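You operate a simulated robot arm through the tools that you are given. There is no shell and no other tool. Be economical: measure what you need, move in short steps, check, and stop when the job is done.

Carry out the task below with a simulated robot arm. There is one attempt and no reset: what you move stays moved.

TASK
Clamp the pink plug in the brass terminal instead of the blue one.
Fine: turn the yellow clamp knob back about a quarter turn to free the blue plug, which goes back into the holder of its colour; tighten the knob on the pink plug.
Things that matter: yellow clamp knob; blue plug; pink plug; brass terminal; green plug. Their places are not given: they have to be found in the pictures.

It is judged by the outcome, as a careful person would: the job done as asked, and still so three seconds after it is handed in. It fails if anything else is knocked over, pushed out of place, dropped, spilled or broken.

THE ROBOT
A 6-joint arm with a two-finger parallel gripper, fixed in place. Base frame: the origin is at the foot of the arm, x ahead of it, y to its left, z up; the work surface is at about z = 814. Lengths are in mm, angles in degrees, forces in N, time in s.
With the tool pointing down near the work surface it reaches from about 260 to 680 mm from the base axis. Its first joint turns from -66.0 to 66.0 degrees. Payload 2.9 kg.
Tool frame: the origin (TCP) lies between the finger pads and is the grasp point; the fingertips stand 30 mm ahead of it; z points along the fingers, y is the line along which they close. The gripper opens to 110 mm. The fingers are 20 mm wide and 10 mm thick; the gripper's body (48 by 112 mm) begins 55 mm behind the TCP.
Orientation is that of the tool frame in the base frame, as [roll, pitch, yaw] about the fixed x, y, z axes, in that order (R = Rz(yaw) Ry(pitch) Rx(roll)). With the fingers straight down and closing along the base's y, the tool's x points along the base's -x, its y along +y and its z along -z.

THE INTERFACE
- The arm moves only by the tool play_rows. Its argument "motion" is a list of rows, each a list of 7 numbers: the shift along the tool's x, y, z in mm, then the turn, a rotation vector about the tool's x, y, z in degrees, then the opening, from 0 (shut) to 1 (fully open). In form: [[x, y, z, rx, ry, rz, jaw], ...]. A call has 1 to 8 rows; each row is the pose to reach, as a shift and turn from the pose commanded when the call began, along the tool's axes at that moment. A row lasts 0.2 s, in which the tool goes at most 50 mm and 8.6 degrees; a call with a longer step from one row to the next is refused whole, and so is a gripper value outside its range. A pose out of reach is approached as far as the arm can. The call stops where the force on the tool passes 40 N (or 10 N more than at its start, if that is more) or the arm is blocked; 0.2 s more then pass. The fingers move at their own pace (about 108 mm/s each) and stop on an object; they squeeze with about 29 N. The grip force told is the motor's: it shows also when the fingers shut on nothing. Time passes only in rows, and 0.2 s behind the last, so rows that repeat a pose let the fingers close. It gives the time, the measured TCP pose, the force on the tool (base axes), the opening and the grip force at its end, in the units of the frame above (readings bear some noise), and new pictures: "views" is both (left out), scene, wrist or none.
- Cameras (640 x 400 px; columns grow to the right, rows downward): "scene" is fixed at [67, 421.6, 1394.5]; the picture's right is [-0.85, -0.52, 0.00], its down [-0.25, 0.41, -0.88] and it looks along [0.46, -0.75, -0.48] (base axes); focal length 314 px, centre (320, 200). "wrist" rides on the gripper at [-36, 0, -57] in the tool frame; the picture's right is [0.00, -1.00, 0.00], its down [0.97, 0.00, -0.24] and it looks along [0.24, 0.00, 0.97] (tool axes); focal length 218 px, centre (320, 200).
- pixel_to_xyz(camera, pixels): for up to 12 pixels [column, row] of the newest picture of that camera ("zoom" is the newest enlarged one), the place [x, y, z] in the base frame of the surface seen there, good to about 3 mm. No time passes.
- enlarge(camera, box): a new picture of the part [left, top, right, bottom] of that camera's present view, enlarged. No time passes.
- sign_off(): hands the job in; it is judged then, once.

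Work in short steps. Measure before you move; look again where a grasp or a placing could have gone wrong, and mend it. You have 80 turns and 120 pictures in all, the two below and enlarged ones among them. Open the gripper and draw the arm clear of the work before you hand the job in, unless the task says otherwise; then end with one line.

The tools are called by a JSON object that holds its "op" and its "data". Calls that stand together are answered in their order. play_rows: Moves the arm, as the interface text tells. Its arguments: {"type":"object","properties":{"motion":{"type":"array","items":{"type":"array","items":{"type":"number"}}},"views":{"type":"string","enum":["both","scene","wrist","none"]}},"required":["motion"]} The other tools are called the same way: pixel_to_xyz (camera, pixels) gives the place of the surface under pixels of a picture; enlarge (camera, box) takes an enlarged picture of a part of a camera's view; sign_off () hands the job in.

At the start:

```text
time: 0.0
ee_pos: [495.0, -154.8, 1128.9]
tool_rot: [-180.0, 0.0, -180.0]
ft_force: [0.0, 0.1, 0.0]
gripper_width: 110.0
gripper_force: 0.1
```

scene: 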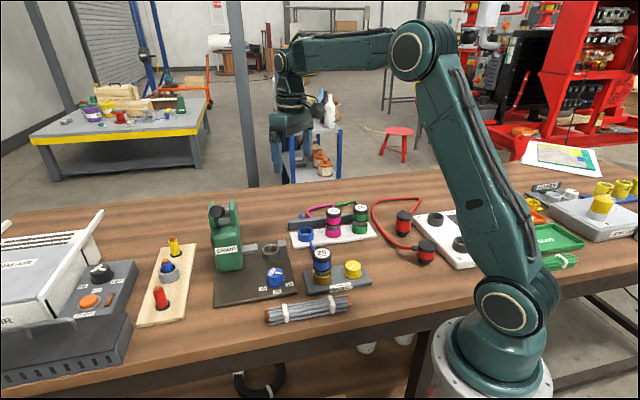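
wrist: 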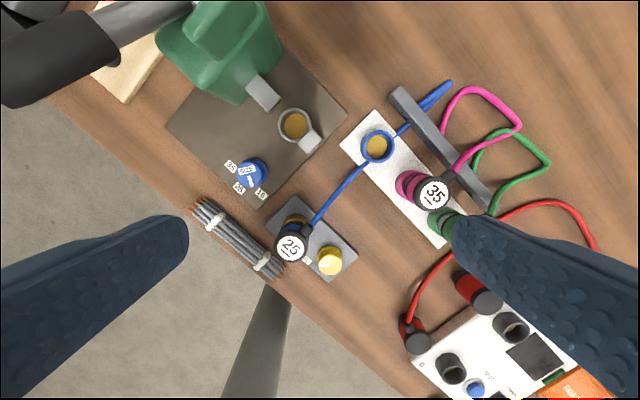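

The scene shows the terminal block with the blue plug and yellow knob near scene (335,272). I enlarge both views to see details.

{"op": "enlarge", "data": {"camera": "scene", "box": [250, 190, 410, 310]}}

{"op": "enlarge", "data": {"camera": "wrist", "box": [220, 80, 500, 290]}}

{"op": "pixel_to_xyz", "data": {"camera": "wrist", "pixels": [[291, 246], [330, 258], [330, 270], [377, 146], [433, 192], [442, 225], [300, 220], [345, 240], [400, 200], [410, 183], [320, 278], [385, 180]]}}

{"op": "pixel_to_xyz", "data": {"camera": "scene", "pixels": [[321, 253], [353, 264], [353, 271], [306, 233], [334, 212], [361, 208], [322, 270], [322, 283], [334, 228], [361, 226], [345, 238], [365, 283]]}}

```text
3.33 times, centred on (330, 250) of scene
```

zoom: 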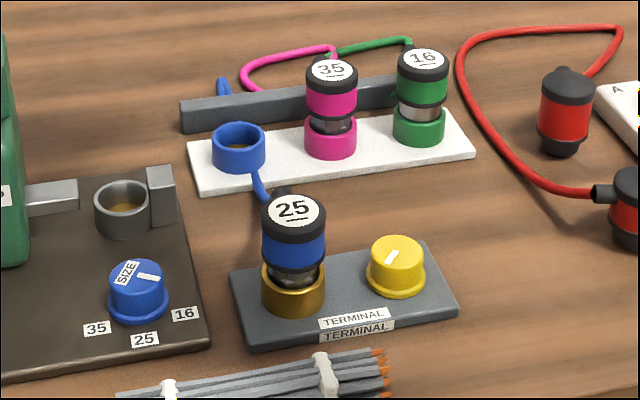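

```text
1.90 times, centred on (360, 185) of wrist
```

zoom: 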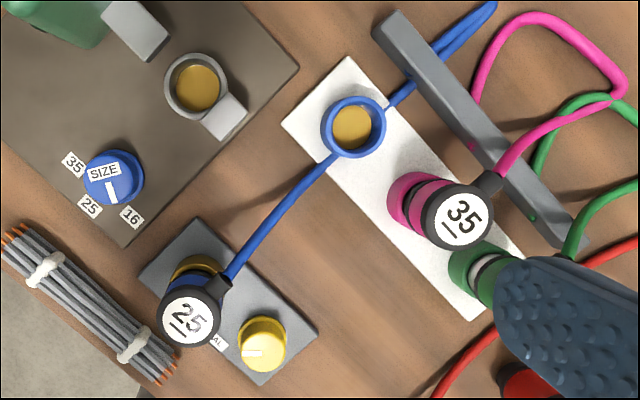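

```text
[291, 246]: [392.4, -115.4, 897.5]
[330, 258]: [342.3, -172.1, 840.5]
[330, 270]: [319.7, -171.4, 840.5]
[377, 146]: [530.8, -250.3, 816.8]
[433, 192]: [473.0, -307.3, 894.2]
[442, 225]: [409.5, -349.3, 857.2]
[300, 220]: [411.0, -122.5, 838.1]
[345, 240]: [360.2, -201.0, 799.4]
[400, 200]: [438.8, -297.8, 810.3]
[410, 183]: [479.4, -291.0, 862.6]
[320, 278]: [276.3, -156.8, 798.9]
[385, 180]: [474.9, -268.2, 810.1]
```

```text
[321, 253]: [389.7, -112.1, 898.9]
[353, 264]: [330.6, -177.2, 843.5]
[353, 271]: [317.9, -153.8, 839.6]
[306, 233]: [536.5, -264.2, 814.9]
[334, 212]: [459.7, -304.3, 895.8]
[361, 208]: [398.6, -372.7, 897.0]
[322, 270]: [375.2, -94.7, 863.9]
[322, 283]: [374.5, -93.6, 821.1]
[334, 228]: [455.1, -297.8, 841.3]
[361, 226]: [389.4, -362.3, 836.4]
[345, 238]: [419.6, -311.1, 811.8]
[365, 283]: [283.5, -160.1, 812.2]
```

I move above the yellow knob (about (330,-172)) to measure it closely.

{"op": "play_rows", "data": {"motion": [[33, -3.4, 30, 0, 0, 0, 0.6], [66, -6.8, 60, 0, 0, 0, 0.6], [99, -10.2, 90, 0, 0, 0, 0.6], [132, -13.6, 120, 0, 0, 0, 0.6], [165, -17, 150, 0, 0, 0, 0.6], [165, -17, 150, 0, 0, 0, 0.6]]}}

```text
time: 1.4
ee_pos: [332.1, -175.2, 977.9]
tool_rot: [-179.9, 0.0, -180.0]
ft_force: [0.6, 0.3, 0.3]
gripper_width: 66.3
gripper_force: 0.1
```

scene: 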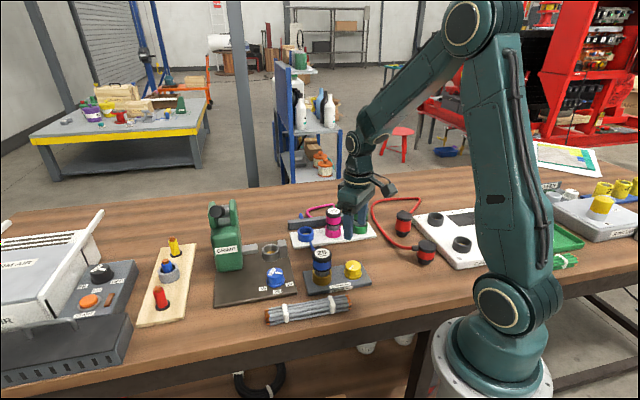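
wrist: 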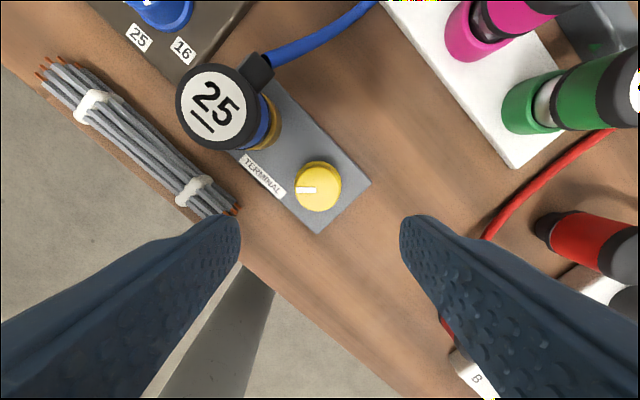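

{"op": "pixel_to_xyz", "data": {"camera": "wrist", "pixels": [[318, 187], [298, 187], [339, 187], [318, 167], [318, 207], [212, 105], [240, 105], [180, 105], [212, 70], [212, 140], [345, 190], [262, 125]]}}

{"op": "enlarge", "data": {"camera": "wrist", "box": [170, 50, 390, 240]}}

```text
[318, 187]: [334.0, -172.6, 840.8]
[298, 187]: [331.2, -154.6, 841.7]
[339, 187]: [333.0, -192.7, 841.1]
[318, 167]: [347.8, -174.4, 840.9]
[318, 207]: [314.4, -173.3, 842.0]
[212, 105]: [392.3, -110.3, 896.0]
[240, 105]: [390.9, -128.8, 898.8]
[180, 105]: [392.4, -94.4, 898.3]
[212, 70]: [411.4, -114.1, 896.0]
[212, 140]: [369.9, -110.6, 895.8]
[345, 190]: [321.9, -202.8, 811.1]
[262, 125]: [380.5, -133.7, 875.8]
```

```text
2.11 times, centred on (280, 145) of wrist
```

zoom: 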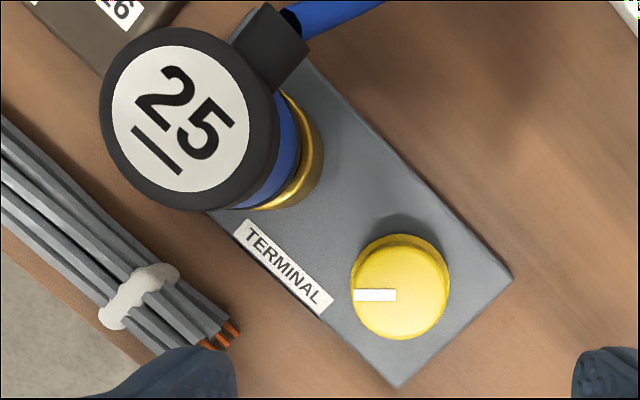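

The knob centre is about (332,-173), top z 841; pointer towards +y. I descend straight with the fingers around it and close.

{"op": "play_rows", "data": {"motion": [[0, 2, 45, 0, 0, 0, 0.6], [0, 2, 90, 0, 0, 0, 0.6], [0, 2, 115, 0, 0, 0, 0.6], [0, 2, 129, 0, 0, 0, 0.6], [0, 2, 129, 0, 0, 0, 0.6]]}}

```text
time: 2.6
ee_pos: [331.6, -172.0, 848.7]
tool_rot: [-180.0, -0.1, -179.9]
ft_force: [-0.4, 0.6, 0.8]
gripper_width: 65.9
gripper_force: 0.0
```

scene: 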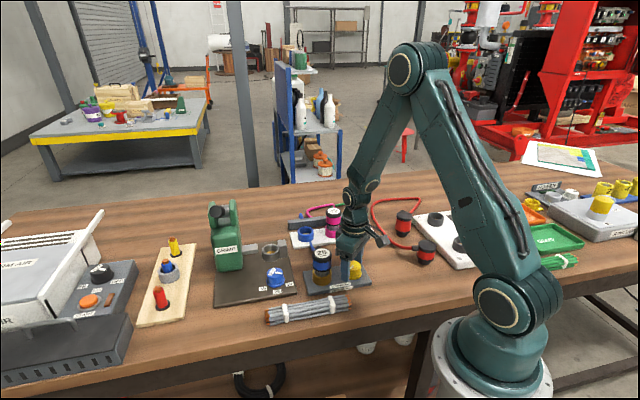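
wrist: 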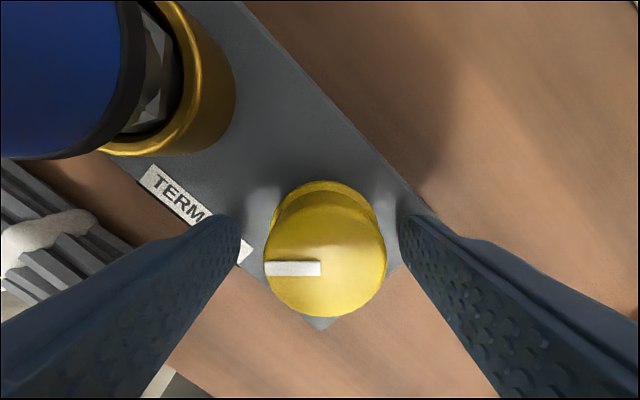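

The knob is centred between the fingers. I close and try a small counterclockwise turn (seen from above).

{"op": "play_rows", "data": {"motion": [[0, 0, 0, 0, 0, 0, 0.2], [0, 0, 0, 0, 0, 0, 0.2], [0, 0, 0, 0, 0, 0, 0.2], [0, 0, 0, 0, 0, -6, 0.2], [0, 0, 0, 0, 0, -12, 0.2], [0, 0, 0, 0, 0, -18, 0.2]]}}

```text
time: 4.0
ee_pos: [332.4, -172.2, 848.1]
tool_rot: [-179.9, -0.1, -162.0]
ft_force: [-1.6, -23.3, -21.4]
gripper_width: 41.5
gripper_force: 45.5
```

scene: 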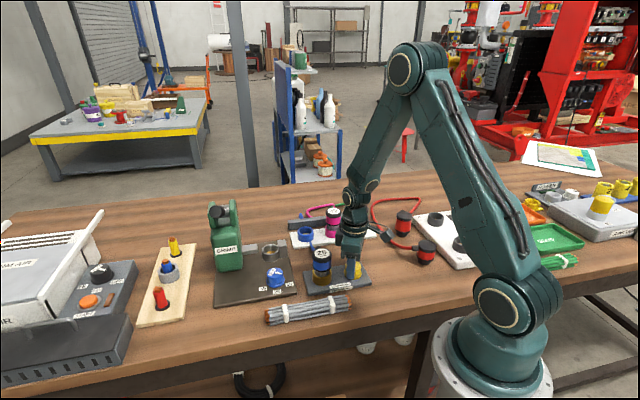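
wrist: 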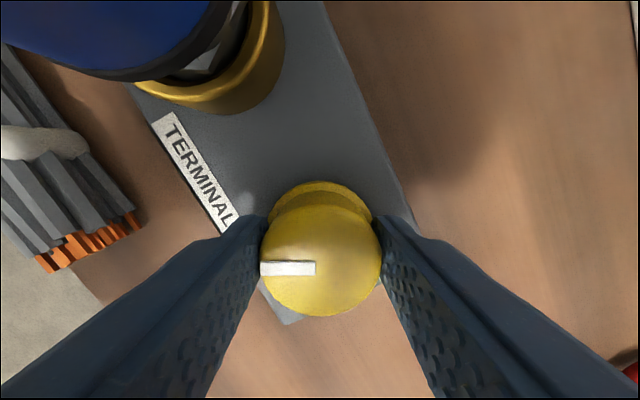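

The knob turned with the grip. A side force of -23 N in y says I'm slightly off-centre; I shift 1.5 mm to -y and keep turning.

{"op": "play_rows", "data": {"motion": [[0.4, -1.2, 0, 0, 0, 0, 0.2], [0.4, -1.2, 0, 0, 0, -7, 0.2], [0.4, -1.2, 0, 0, 0, -14, 0.2], [0.4, -1.2, 0, 0, 0, -21, 0.2], [0.4, -1.2, 0, 0, 0, -28, 0.2]], "views": "wrist"}}

```text
time: 5.2
ee_pos: [330.7, -172.3, 849.2]
tool_rot: [179.9, 0.0, -133.9]
ft_force: [0.4, -8.1, -19.6]
gripper_width: 41.3
gripper_force: 45.1
```

wrist: 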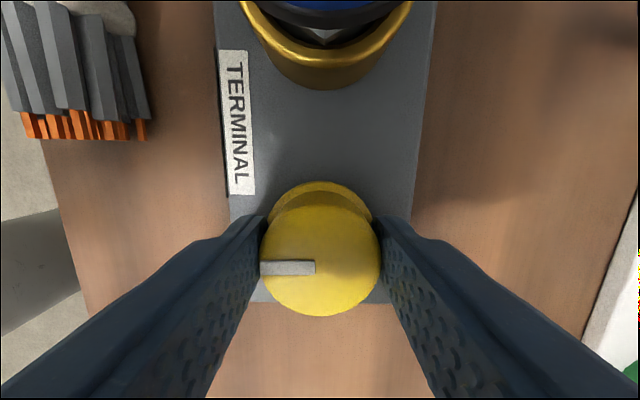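

Turning well (46° so far). Continue to 90°.

{"op": "play_rows", "data": {"motion": [[0, 0, 0, 0, 0, -7, 0.2], [0, 0, 0, 0, 0, -14, 0.2], [0, 0, 0, 0, 0, -21, 0.2], [0, 0, 0, 0, 0, -28, 0.2], [0, 0, 0, 0, 0, -35, 0.2], [0, 0, 0, 0, 0, -40, 0.2], [0, 0, 0, 0, 0, -44, 0.2]]}}

```text
time: 6.8
ee_pos: [329.5, -171.1, 849.5]
tool_rot: [179.7, 0.2, -89.9]
ft_force: [-15.8, 1.8, -20.3]
gripper_width: 41.7
gripper_force: 45.2
```

scene: 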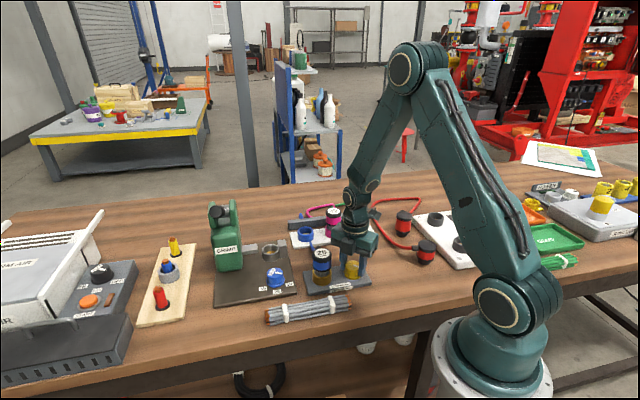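
wrist: 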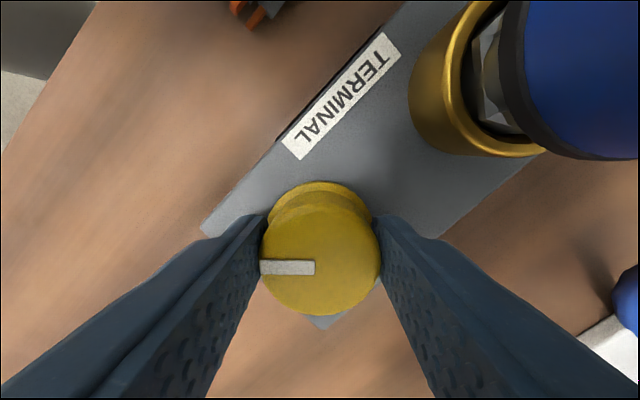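

The knob is turned 90°. I open, rise, then turn the wrist back toward the yaw for plugs.

{"op": "play_rows", "data": {"motion": [[0, 0, 0, 0, 0, 0, 0.6], [0, 0, 0, 0, 0, 0, 0.6], [0, 0, -40, 0, 0, 0, 0.6], [0, 0, -85, 0, 0, 8, 0.6], [0, 0, -130, 0, 0, 16, 0.6], [0, 0, -130, 0, 0, 24, 0.6], [0, 0, -130, 0, 0, 32, 0.6], [0, 0, -130, 0, 0, 40, 0.6]], "views": "none"}}

{"op": "play_rows", "data": {"motion": [[0, 0, 0, 0, 0, 8, 0.6], [0, 0, 0, 0, 0, 16, 0.6], [0, 0, 0, 0, 0, 24, 0.6], [0, 0, 0, 0, 0, 32, 0.6], [0, 0, 0, 0, 0, 40, 0.6], [0, 0, 0, 0, 0, 48, 0.6], [0, 0, 0, 0, 0, 50, 0.6]], "views": "wrist"}}

```text
time: 8.6
ee_pos: [331.5, -170.7, 981.0]
tool_rot: [-180.0, 0.1, -130.2]
ft_force: [-1.1, 0.0, 0.6]
gripper_width: 65.8
gripper_force: 0.0
```

```text
time: 10.2
ee_pos: [330.7, -171.9, 979.5]
tool_rot: [180.0, 0.0, 179.8]
ft_force: [0.0, -0.1, -0.1]
gripper_width: 66.2
gripper_force: 0.0
```

wrist: 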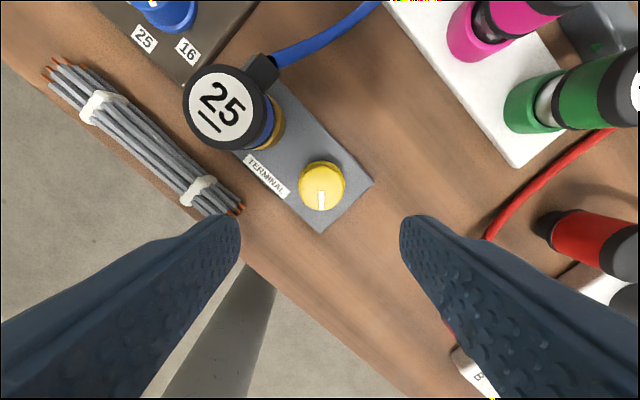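

The pointer now points to -x: a quarter turn. I go above the blue plug (391,-112) with the closing line along the board.

{"op": "play_rows", "data": {"motion": [[-10, 10, 0, 0, 0, 8, 0.6], [-20, 20, 0, 0, 0, 16, 0.6], [-30, 30, 0, 0, 0, 24, 0.6], [-40, 40, 0, 0, 0, 32, 0.6], [-50, 50, 0, 0, 0, 40, 0.6], [-60, 60, 0, 0, 0, 45, 0.6], [-60, 60, 0, 0, 0, 45, 0.6]]}}

```text
time: 11.8
ee_pos: [392.9, -111.3, 980.3]
tool_rot: [180.0, 0.1, 134.9]
ft_force: [0.3, -0.6, -0.3]
gripper_width: 66.0
gripper_force: 0.1
```

scene: 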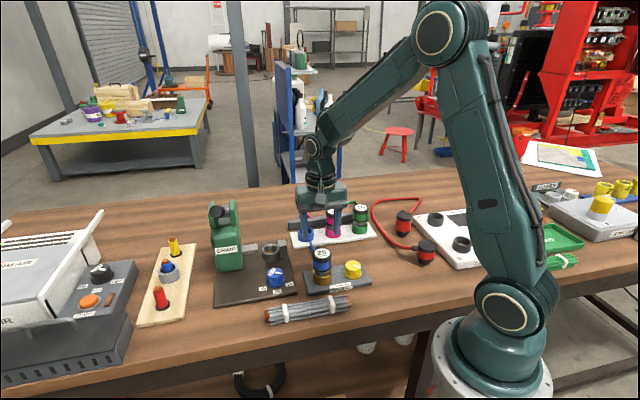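
wrist: 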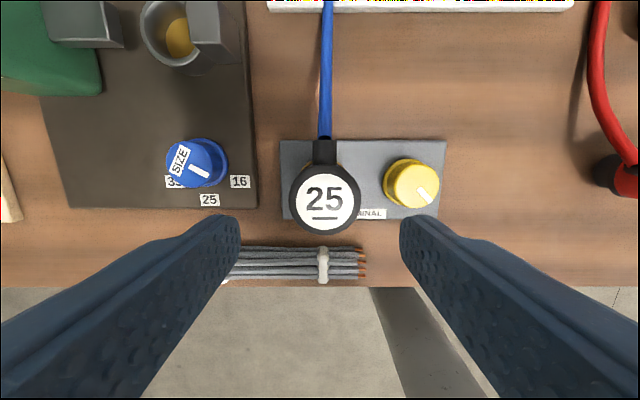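

The plug is aligned (centre (325,198)), offset about 3 mm. I correct and descend to z≈875.

{"op": "play_rows", "data": {"motion": [[-2.5, -3, 40, 0, 0, 0, 0.6], [-2.5, -3, 80, 0, 0, 0, 0.6], [-2.5, -3, 105, 0, 0, 0, 0.6], [-2.5, -3, 105, 0, 0, 0, 0.6]]}}

```text
time: 12.8
ee_pos: [389.1, -114.3, 874.7]
tool_rot: [180.0, 0.0, 134.9]
ft_force: [-0.3, -0.5, 0.8]
gripper_width: 66.0
gripper_force: 0.0
```

scene: 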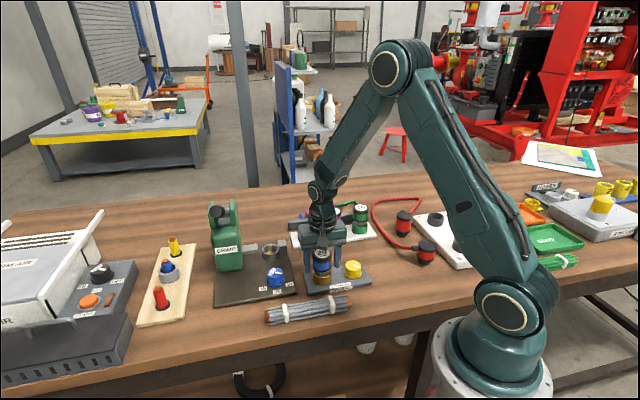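
wrist: 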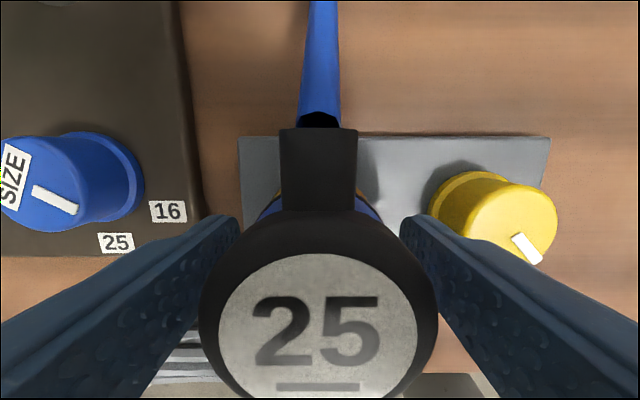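

Centred. I close, then lift a little and check.

{"op": "play_rows", "data": {"motion": [[0, 0, 0, 0, 0, 0, 0.1], [0, 0, 0, 0, 0, 0, 0.1], [0, 0, 0, 0, 0, 0, 0.1], [0, 0, -8, 0, 0, 0, 0.1], [0, 0, -16, 0, 0, 0, 0.1], [0, 0, -24, 0, 0, 0, 0.1]]}}

```text
time: 14.2
ee_pos: [390.6, -114.2, 898.3]
tool_rot: [-180.0, 0.0, 134.9]
ft_force: [0.7, -0.4, -0.3]
gripper_width: 47.6
gripper_force: 29.0
```

scene: 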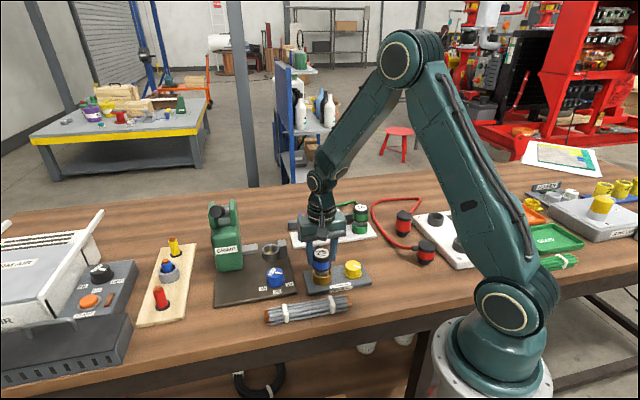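
wrist: 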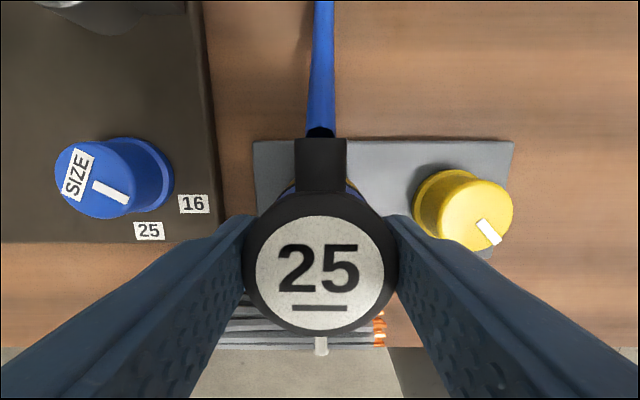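

The cap looks smaller in the wrist view, so the plug may not have risen with the fingers. I look closer.

{"op": "enlarge", "data": {"camera": "scene", "box": [280, 210, 380, 300]}}

{"op": "pixel_to_xyz", "data": {"camera": "wrist", "pixels": [[320, 270], [280, 300], [360, 300], [320, 225]]}}

```text
4.44 times, centred on (330, 255) of scene
```

zoom: 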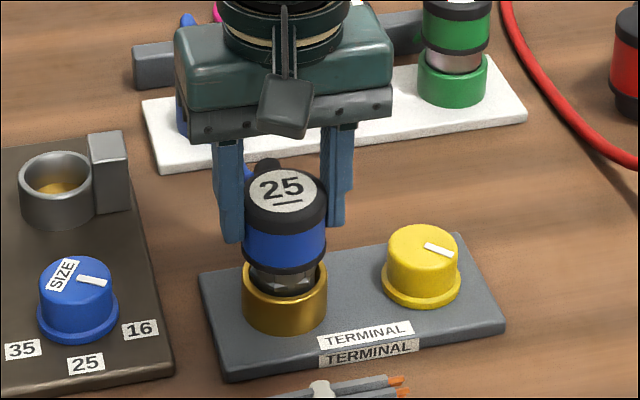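

```text
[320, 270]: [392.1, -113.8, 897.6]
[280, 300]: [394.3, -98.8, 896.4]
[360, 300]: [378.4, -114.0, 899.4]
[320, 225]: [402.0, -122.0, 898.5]
```

The plug stayed; the fingers slid up on it. I go back down, regrip, and lift just a few mm to read the force.

{"op": "play_rows", "data": {"motion": [[0, 0, 0, 0, 0, 0, 0.6], [0, 0, 10, 0, 0, 0, 0.6], [0, 0, 28, 0, 0, 0, 0.6], [0, 0, 28, 0, 0, 0, 0], [0, 0, 28, 0, 0, 0, 0], [0, 0, 28, 0, 0, 0, 0], [0, 0, 26, 0, 0, 0, 0], [0, 0, 25, 0, 0, 0, 0]], "views": "wrist"}}

```text
time: 16.0
ee_pos: [389.9, -115.3, 874.5]
tool_rot: [-179.9, 0.0, 135.0]
ft_force: [1.0, 0.1, -0.4]
gripper_width: 47.3
gripper_force: 29.0
```

wrist: 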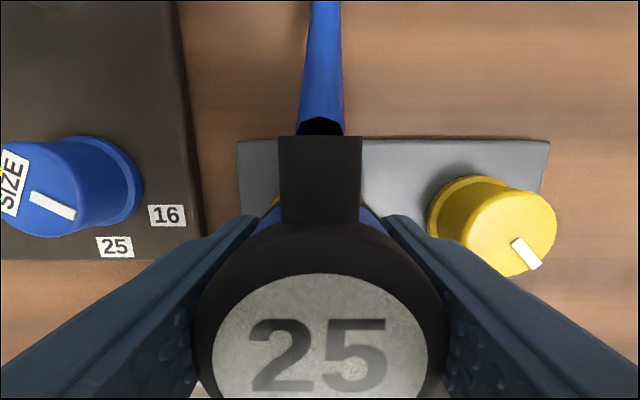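

The cap now appears 3 mm higher with no resistance: it follows. I lift on slowly.

{"op": "play_rows", "data": {"motion": [[0, 0, -4, 0, 0, 0, 0], [0, 0, -8, 0, 0, 0, 0], [0, 0, -12, 0, 0, 0, 0], [0, 0, -16, 0, 0, 0, 0]], "views": "wrist"}}

{"op": "enlarge", "data": {"camera": "scene", "box": [280, 210, 380, 300]}}

```text
time: 17.0
ee_pos: [390.7, -116.0, 890.4]
tool_rot: [-179.9, 0.0, 135.0]
ft_force: [-0.2, 0.5, -2.0]
gripper_width: 47.3
gripper_force: 29.2
```

wrist: 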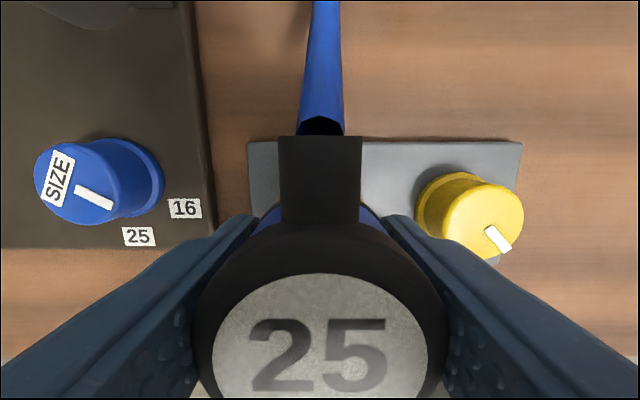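

```text
4.44 times, centred on (330, 255) of scene
```

zoom: 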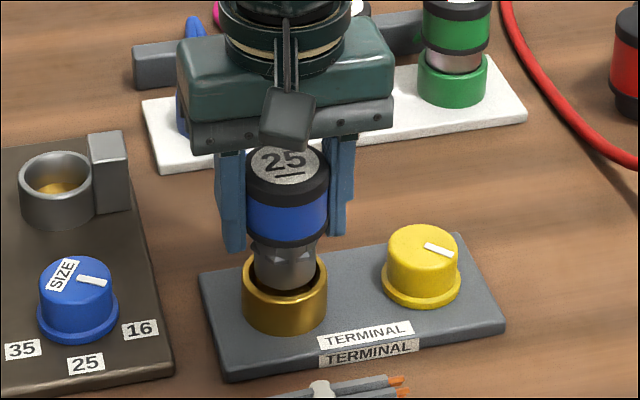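

The blue plug is coming out. I lift clear and move part way toward the blue holder, to measure it.

{"op": "play_rows", "data": {"motion": [[0, 0, -15, 0, 0, 0, 0], [0, 0, -30, 0, 0, 0, 0], [0, 0, -45, 0, 0, 0, 0], [0, 0, -60, 0, 0, 0, 0], [-30, 0, -65, 0, 0, 0, 0], [-60, 0, -70, 0, 0, 0, 0], [-90, 0, -70, 0, 0, 0, 0], [-90, 0, -70, 0, 0, 0, 0]]}}

```text
time: 18.8
ee_pos: [451.8, -180.3, 959.0]
tool_rot: [-180.0, 0.0, 135.0]
ft_force: [-0.3, -0.2, -0.7]
gripper_width: 47.3
gripper_force: 28.8
```

scene: 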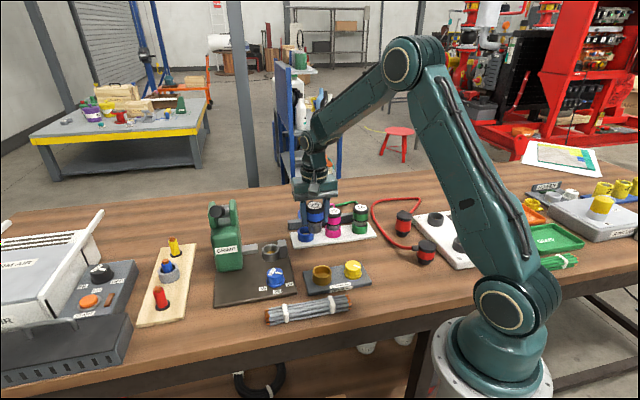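
wrist: 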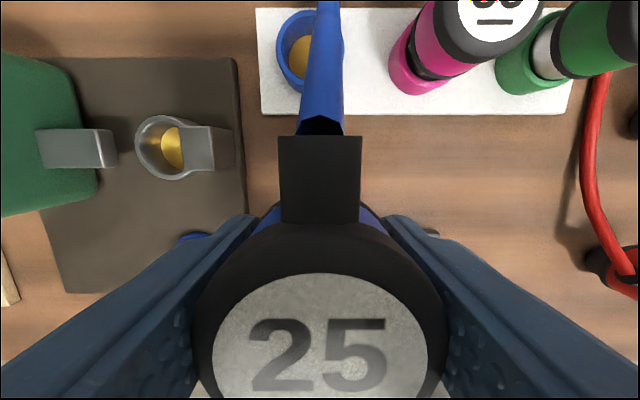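

{"op": "enlarge", "data": {"camera": "scene", "box": [285, 195, 375, 295]}}

{"op": "enlarge", "data": {"camera": "wrist", "box": [250, 0, 410, 110]}}

```text
4.00 times, centred on (330, 245) of scene
```

zoom: 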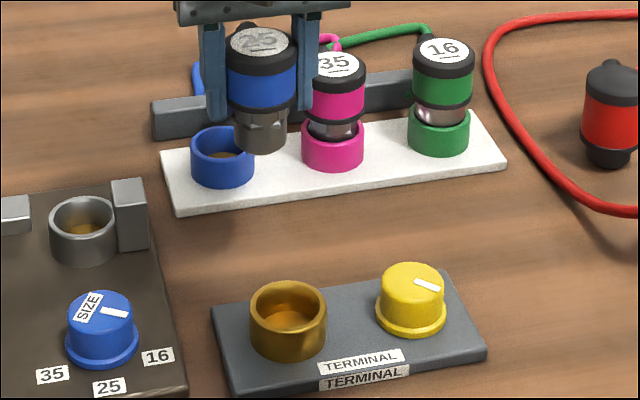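

```text
3.64 times, centred on (330, 55) of wrist
```

zoom: 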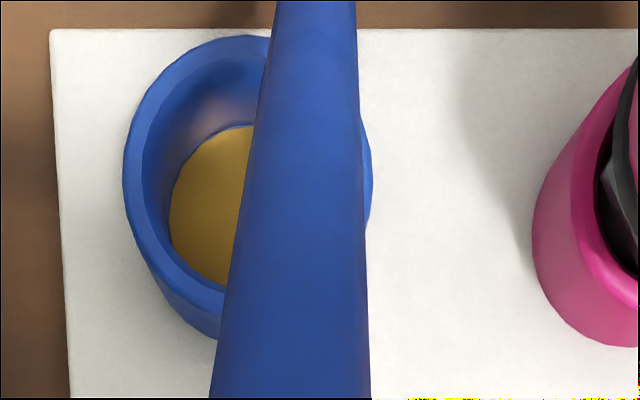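

{"op": "pixel_to_xyz", "data": {"camera": "zoom", "pixels": [[250, 42], [133, 170], [368, 180], [155, 100], [200, 180], [165, 230], [215, 292], [100, 300]]}}

{"op": "pixel_to_xyz", "data": {"camera": "scene", "pixels": [[298.5, 231.5], [312.8, 231], [305.7, 227.7], [305.7, 236.5], [322, 276.5], [322, 266.7], [314, 271], [330.5, 271], [322, 280], [305.7, 240]]}}

```text
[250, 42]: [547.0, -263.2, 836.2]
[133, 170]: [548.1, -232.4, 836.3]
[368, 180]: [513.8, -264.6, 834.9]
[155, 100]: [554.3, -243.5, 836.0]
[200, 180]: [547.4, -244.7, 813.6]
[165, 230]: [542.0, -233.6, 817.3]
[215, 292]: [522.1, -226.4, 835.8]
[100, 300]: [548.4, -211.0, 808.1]
```

```text
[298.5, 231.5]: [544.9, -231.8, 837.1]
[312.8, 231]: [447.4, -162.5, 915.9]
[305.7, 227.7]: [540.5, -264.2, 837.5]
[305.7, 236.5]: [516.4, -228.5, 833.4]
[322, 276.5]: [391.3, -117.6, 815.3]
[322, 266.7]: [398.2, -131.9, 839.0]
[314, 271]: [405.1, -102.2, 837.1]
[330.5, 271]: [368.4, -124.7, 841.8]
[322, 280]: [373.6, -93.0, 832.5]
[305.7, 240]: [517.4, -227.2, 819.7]
```

The blue holder's rim centre is about (531,-248), rim z 836. I move the plug over it and hover low to check alignment.

{"op": "play_rows", "data": {"motion": [[-35, 2, 0, 0, 0, 0, 0], [-70, 4, 0, 0, 0, 0, 0], [-105.8, 6.2, 0, 0, 0, 0, 0], [-105.8, 6.2, 25, 0, 0, 0, 0], [-105.8, 6.2, 50, 0, 0, 0, 0], [-105.8, 6.2, 50, 0, 0, 0, 0]]}}

{"op": "enlarge", "data": {"camera": "scene", "box": [270, 180, 350, 255]}}

```text
time: 20.2
ee_pos: [533.6, -251.2, 910.4]
tool_rot: [179.9, 0.1, 135.0]
ft_force: [0.3, -0.6, -0.9]
gripper_width: 47.1
gripper_force: 28.8
```

scene: 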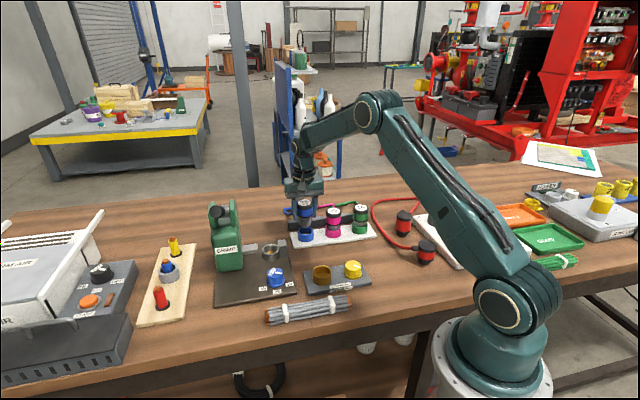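
wrist: 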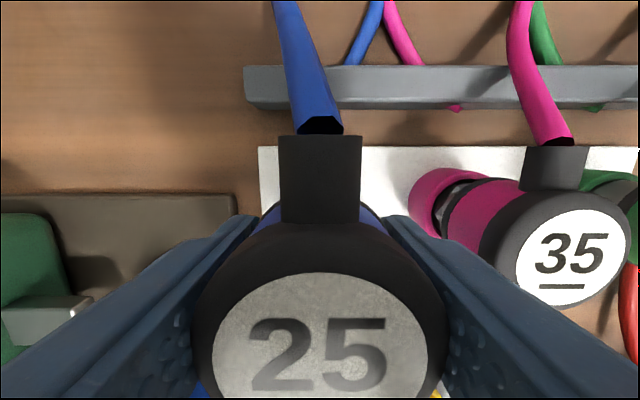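

```text
5.33 times, centred on (310, 218) of scene
```

zoom: 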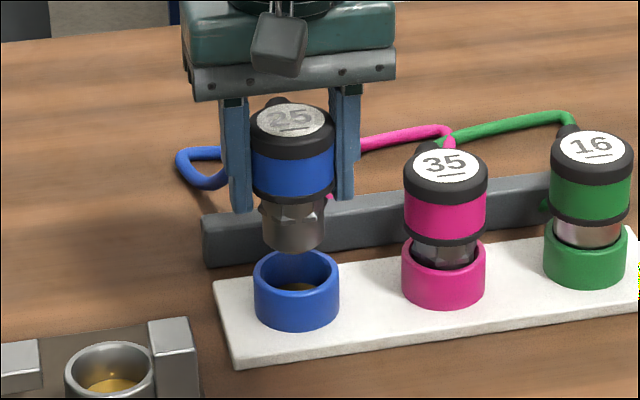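

{"op": "pixel_to_xyz", "data": {"camera": "wrist", "pixels": [[570, 255], [540, 240], [608, 240]]}}

{"op": "pixel_to_xyz", "data": {"camera": "zoom", "pixels": [[446, 165], [592, 146], [415, 165], [477, 163], [562, 146], [622, 145], [293, 120], [297, 270], [297, 252], [297, 290], [290, 235]]}}

```text
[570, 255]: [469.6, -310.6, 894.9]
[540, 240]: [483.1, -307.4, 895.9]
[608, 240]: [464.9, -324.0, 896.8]
```

```text
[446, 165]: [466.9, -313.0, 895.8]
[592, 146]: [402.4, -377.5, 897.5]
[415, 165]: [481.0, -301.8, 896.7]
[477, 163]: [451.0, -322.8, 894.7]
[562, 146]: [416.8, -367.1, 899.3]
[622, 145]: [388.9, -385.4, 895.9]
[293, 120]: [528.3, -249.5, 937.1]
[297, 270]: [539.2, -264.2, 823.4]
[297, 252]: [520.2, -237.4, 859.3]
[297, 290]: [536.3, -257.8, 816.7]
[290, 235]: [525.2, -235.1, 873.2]
```

Alignment is within a couple of mm (holder ≈ (532,-248)). I lower gently, watching force.

{"op": "play_rows", "data": {"motion": [[0.5, -0.7, 8, 0, 0, 0, 0], [0.5, -0.7, 16, 0, 0, 0, 0], [0.5, -0.7, 22, 0, 0, 0, 0], [0.5, -0.7, 28, 0, 0, 0, 0]], "views": "none"}}

{"op": "enlarge", "data": {"camera": "scene", "box": [270, 180, 350, 255]}}

```text
time: 21.2
ee_pos: [532.7, -249.2, 881.4]
tool_rot: [-180.0, 0.0, 135.0]
ft_force: [0.3, 0.3, -0.8]
gripper_width: 47.3
gripper_force: 29.2
```

```text
5.33 times, centred on (310, 218) of scene
```

zoom: 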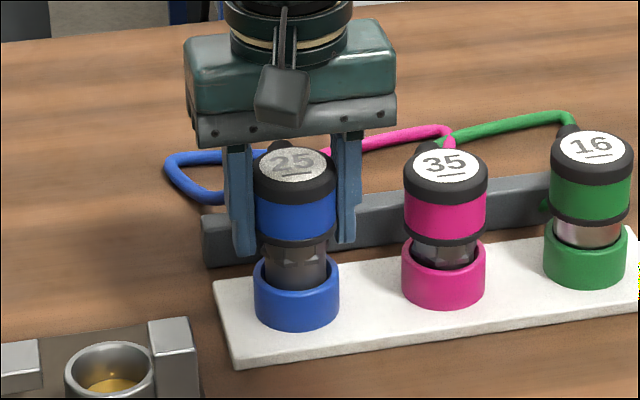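

It is entering the holder with no contact force. I lower the rest.

{"op": "play_rows", "data": {"motion": [[0, 0, 4, 0, 0, 0, 0], [0, 0, 7, 0, 0, 0, 0], [0, 0, 9, 0, 0, 0, 0], [0, 0, 11, 0, 0, 0, 0]], "views": "none"}}

{"op": "enlarge", "data": {"camera": "scene", "box": [270, 180, 350, 255]}}

```text
time: 22.2
ee_pos: [532.2, -250.7, 871.2]
tool_rot: [180.0, -0.1, 135.0]
ft_force: [-2.2, 2.6, 0.8]
gripper_width: 47.8
gripper_force: 28.9
```

```text
5.33 times, centred on (310, 218) of scene
```

zoom: 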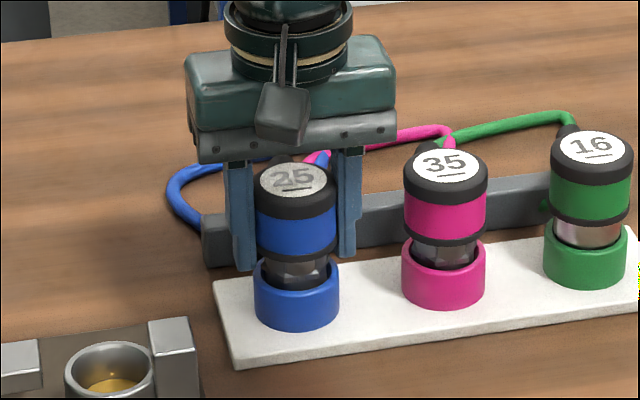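

Nearly seated; a slight side force suggests moving 1 mm along tool x. I lower up to 4 mm more.

{"op": "play_rows", "data": {"motion": [[1, 0, 0, 0, 0, 0, 0], [1, 0, 2, 0, 0, 0, 0], [1, 0, 3, 0, 0, 0, 0], [1, 0, 4, 0, 0, 0, 0]], "views": "none"}}

{"op": "enlarge", "data": {"camera": "scene", "box": [270, 180, 350, 255]}}

```text
time: 23.2
ee_pos: [531.9, -248.7, 868.8]
tool_rot: [179.9, 0.2, 135.1]
ft_force: [-1.2, -0.8, 14.3]
gripper_width: 47.3
gripper_force: 28.8
```

```text
5.33 times, centred on (310, 218) of scene
```

zoom: 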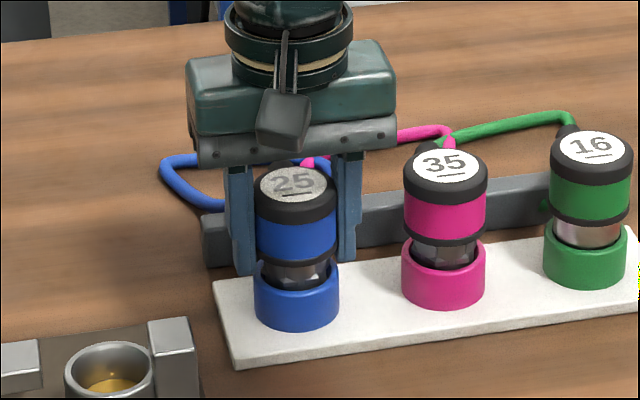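

Seated (14 N up). I release, rise, and move over the pink plug.

{"op": "play_rows", "data": {"motion": [[0, 0, -3, 0, 0, 0, 0.6], [0, 0, -3, 0, 0, 0, 0.6], [0, 0, -35, 0, 0, 0, 0.6], [0, 0, -70, 0, 0, 0, 0.6], [0, 0, -110, 0, 0, 0, 0.6], [0.5, -45, -110, 0, 0, 0, 0.6], [1, -90, -110, 0, 0, 0, 0.6], [1, -90, -110, 0, 0, 0, 0.6]]}}

{"op": "enlarge", "data": {"camera": "scene", "box": [270, 180, 390, 300]}}

```text
time: 25.0
ee_pos: [467.2, -313.3, 978.4]
tool_rot: [180.0, 0.0, 135.0]
ft_force: [0.3, -0.5, 0.1]
gripper_width: 66.0
gripper_force: 0.0
```

scene: 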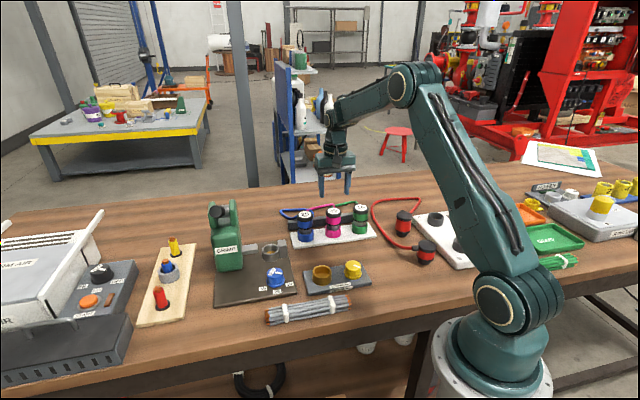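
wrist: 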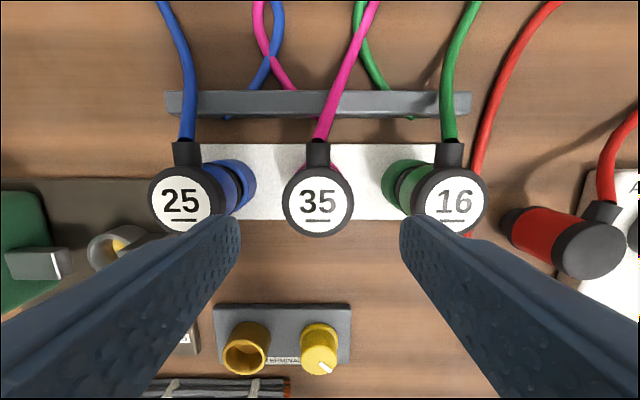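

```text
3.33 times, centred on (330, 240) of scene
```

zoom: 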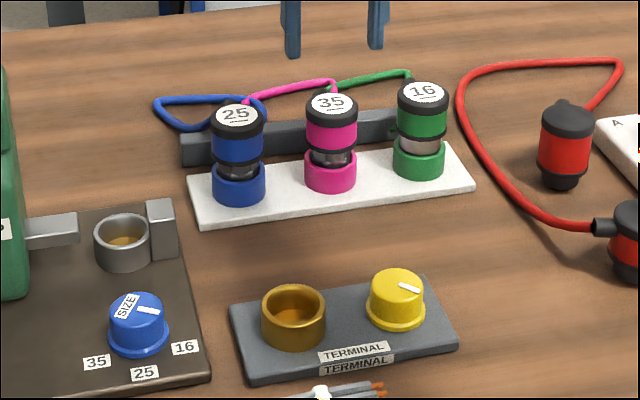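

Blue is seated. The pink cap is centred at (318,203). I descend to z≈871, close and lift a little.

{"op": "play_rows", "data": {"motion": [[0, 1, 40, 0, 0, 0, 0.6], [0, 1, 80, 0, 0, 0, 0.6], [0, 1, 107.5, 0, 0, 0, 0.6], [0, 1, 107.5, 0, 0, 0, 0], [0, 1, 107.5, 0, 0, 0, 0], [0, 1, 107.5, 0, 0, 0, 0], [0, 1, 104, 0, 0, 0, 0], [0, 1, 100, 0, 0, 0, 0]], "views": "wrist"}}

```text
time: 26.8
ee_pos: [468.4, -311.9, 876.3]
tool_rot: [180.0, 0.0, 135.0]
ft_force: [-1.3, -1.4, -1.0]
gripper_width: 47.3
gripper_force: 28.8
```

wrist: 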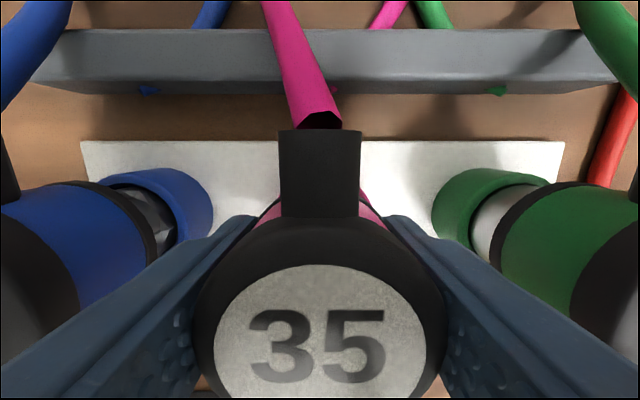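

The pink plug follows. I lift and carry it over toward the terminal.

{"op": "play_rows", "data": {"motion": [[0, 0, -12, 0, 0, 0, 0], [0, 0, -25, 0, 0, 0, 0], [0, 0, -48, 0, 0, 0, 0], [0, 0, -70, 0, 0, 0, 0], [35, 15, -70, 0, 0, 0, 0], [70, 30, -70, 0, 0, 0, 0], [105, 45, -70, 0, 0, 0, 0], [140, 60, -70, 0, 0, 0, 0]]}}

```text
time: 28.6
ee_pos: [412.0, -168.4, 945.8]
tool_rot: [-179.9, 0.0, 135.0]
ft_force: [0.3, -0.1, -0.8]
gripper_width: 47.1
gripper_force: 29.2
```

scene: 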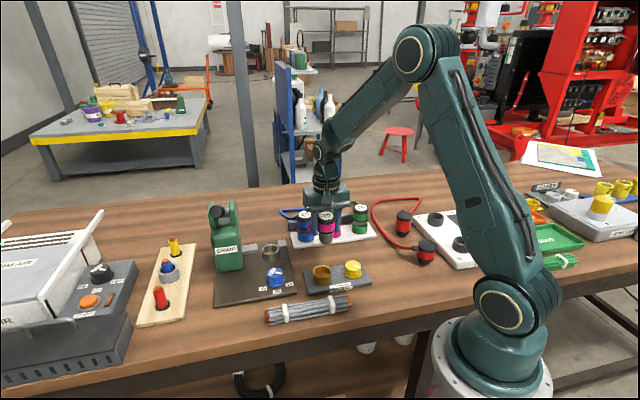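
wrist: 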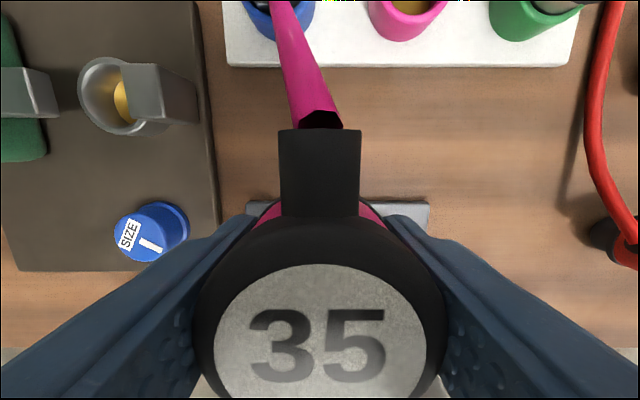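

Now over the terminal and down to hovering just above the ring.

{"op": "play_rows", "data": {"motion": [[30, 12, 0, 0, 0, 0, 0], [54.4, 23.4, 0, 0, 0, 0, 0], [54.4, 23.4, 20, 0, 0, 0, 0], [54.4, 23.4, 36, 0, 0, 0, 0], [54.4, 23.4, 36, 0, 0, 0, 0]]}}

{"op": "enlarge", "data": {"camera": "scene", "box": [280, 210, 380, 300]}}

```text
time: 29.8
ee_pos: [391.2, -114.3, 909.9]
tool_rot: [-179.9, 0.0, 135.1]
ft_force: [-0.6, -0.2, -1.9]
gripper_width: 47.1
gripper_force: 29.2
```

scene: 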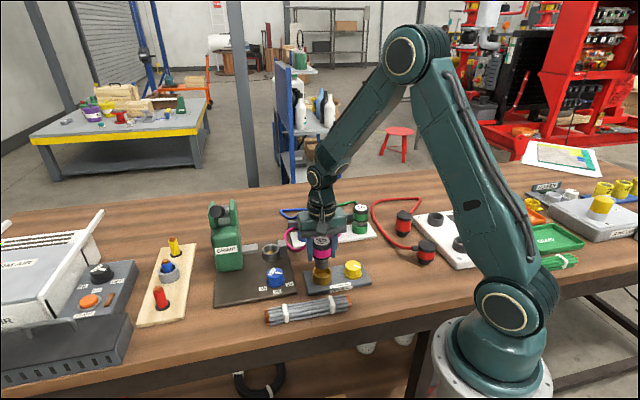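
wrist: 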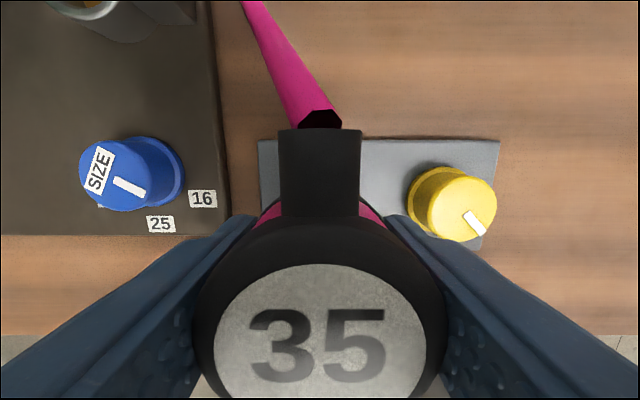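

```text
4.44 times, centred on (330, 255) of scene
```

zoom: 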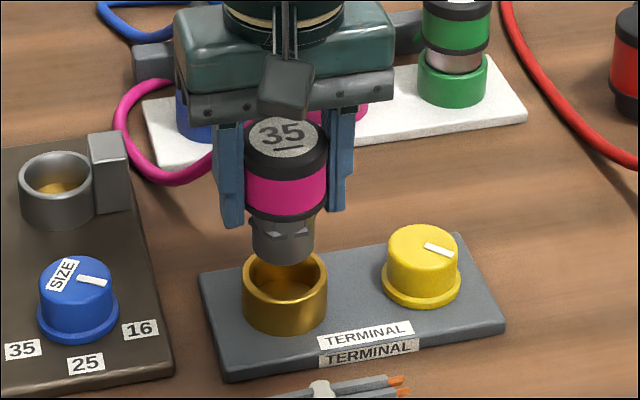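

Aligned with the brass ring. I lower gently.

{"op": "play_rows", "data": {"motion": [[0, 0, 8, 0, 0, 0, 0], [0, 0, 16, 0, 0, 0, 0], [0, 0, 22, 0, 0, 0, 0], [0, 0, 28, 0, 0, 0, 0], [0, 0, 32, 0, 0, 0, 0], [0, 0, 36, 0, 0, 0, 0]], "views": "none"}}

{"op": "enlarge", "data": {"camera": "scene", "box": [280, 210, 380, 300]}}

```text
time: 31.2
ee_pos: [390.3, -114.9, 875.0]
tool_rot: [-180.0, 0.0, 135.0]
ft_force: [0.1, -0.1, -1.0]
gripper_width: 47.3
gripper_force: 28.1
```

```text
4.44 times, centred on (330, 255) of scene
```

zoom: 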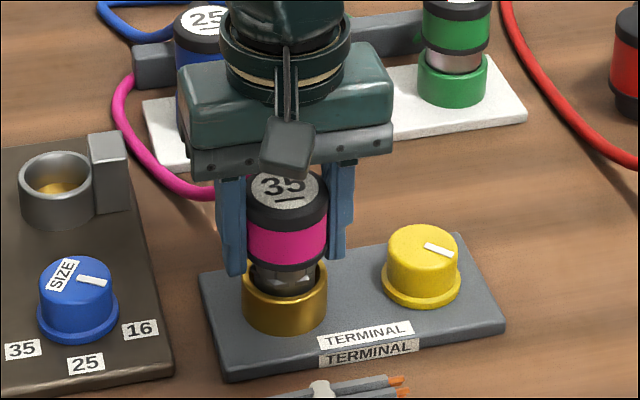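

No contact yet; I press down until it seats.

{"op": "play_rows", "data": {"motion": [[0, 0, 2, 0, 0, 0, 0], [0, 0, 4, 0, 0, 0, 0], [0, 0, 5, 0, 0, 0, 0], [0, 0, 6, 0, 0, 0, 0]], "views": "none"}}

{"op": "enlarge", "data": {"camera": "scene", "box": [280, 210, 380, 300]}}

```text
time: 32.2
ee_pos: [389.7, -116.1, 869.9]
tool_rot: [179.9, 0.1, 135.0]
ft_force: [-5.8, 0.2, 35.0]
gripper_width: 47.5
gripper_force: 29.1
```

```text
4.44 times, centred on (330, 255) of scene
```

zoom: 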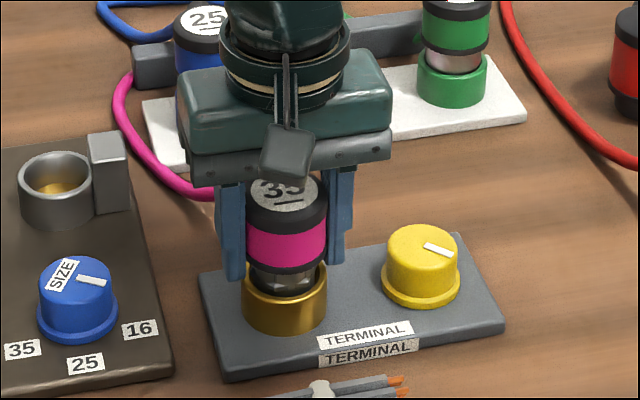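

Seated (35 N). I ease off, release and rise.

{"op": "play_rows", "data": {"motion": [[0, 0, -2, 0, 0, 0, 0], [0, 0, -2, 0, 0, 0, 0.6], [0, 0, -2, 0, 0, 0, 0.6], [0, 0, -30, 0, 0, 0, 0.6], [0, 0, -70, 0, 0, 0, 0.6], [0, 0, -112, 0, 0, 0, 0.6], [0, 0, -112, 0, 0, 0, 0.6]]}}

{"op": "enlarge", "data": {"camera": "scene", "box": [270, 190, 390, 300]}}

{"op": "pixel_to_xyz", "data": {"camera": "wrist", "pixels": [[320, 198], [412, 182]]}}

```text
time: 33.8
ee_pos: [390.1, -115.2, 980.6]
tool_rot: [180.0, 0.0, 135.0]
ft_force: [-0.1, -0.4, 0.3]
gripper_width: 66.2
gripper_force: 0.1
```

scene: 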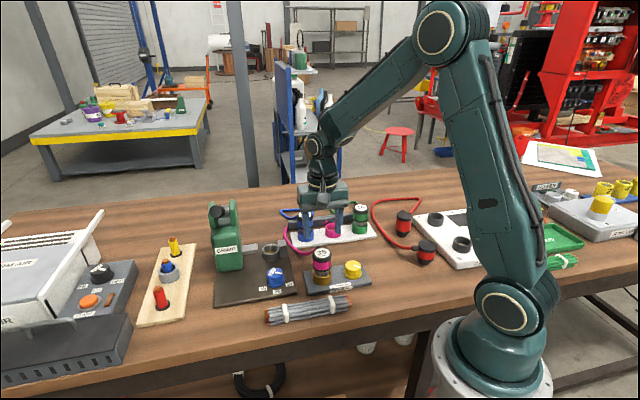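
wrist: 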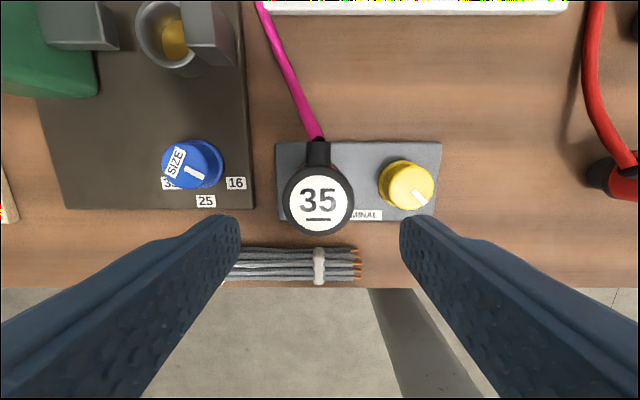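

```text
3.64 times, centred on (330, 245) of scene
```

zoom: 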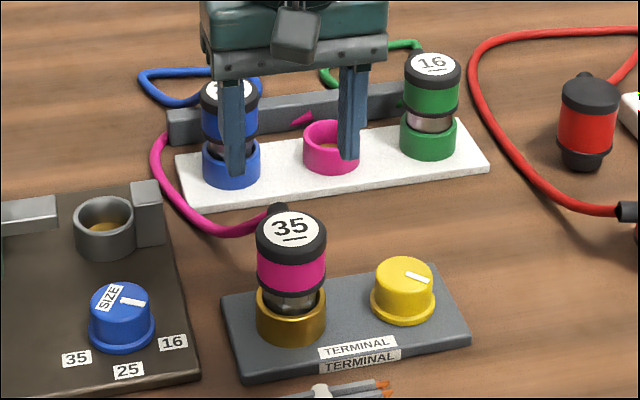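

```text
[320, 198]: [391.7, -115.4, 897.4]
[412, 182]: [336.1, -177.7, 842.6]
```

Pink is seated upright (z 897). Next I move above the knob and turn the wrist to the yaw where I left the knob.

{"op": "play_rows", "data": {"motion": [[0.4, -20, 0, 0, 0, -8.5, 0.6], [0.8, -40, 0, 0, 0, -17, 0.6], [1.2, -60, 0, 0, 0, -25.5, 0.6], [1.6, -82.6, 0, 0, 0, -34, 0.6], [1.6, -82.6, 0, 0, 0, -42.5, 0.6], [1.6, -82.6, 0, 0, 0, -51, 0.6], [1.6, -82.6, 0, 0, 0, -59.5, 0.6], [1.6, -82.6, 0, 0, 0, -67.5, 0.6]], "views": "none"}}

{"op": "play_rows", "data": {"motion": [[0, 0, 0, 0, 0, -8.5, 0.6], [0, 0, 0, 0, 0, -17, 0.6], [0, 0, 0, 0, 0, -25.5, 0.6], [0, 0, 0, 0, 0, -34, 0.6], [0, 0, 0, 0, 0, -42.5, 0.6], [0, 0, 0, 0, 0, -51, 0.6], [0, 0, 0, 0, 0, -59.5, 0.6], [0, 0, 0, 0, 0, -67.5, 0.6]], "views": "wrist"}}

```text
time: 35.6
ee_pos: [330.1, -173.1, 980.9]
tool_rot: [-179.9, -0.1, -157.3]
ft_force: [0.6, -0.1, 1.0]
gripper_width: 66.2
gripper_force: 0.0
```

```text
time: 37.4
ee_pos: [330.7, -171.8, 980.8]
tool_rot: [-179.9, 0.0, -89.8]
ft_force: [-0.6, -0.4, 0.1]
gripper_width: 66.1
gripper_force: 0.0
```

wrist: 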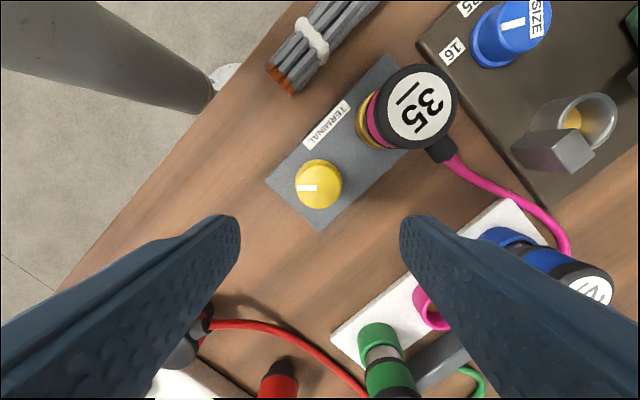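

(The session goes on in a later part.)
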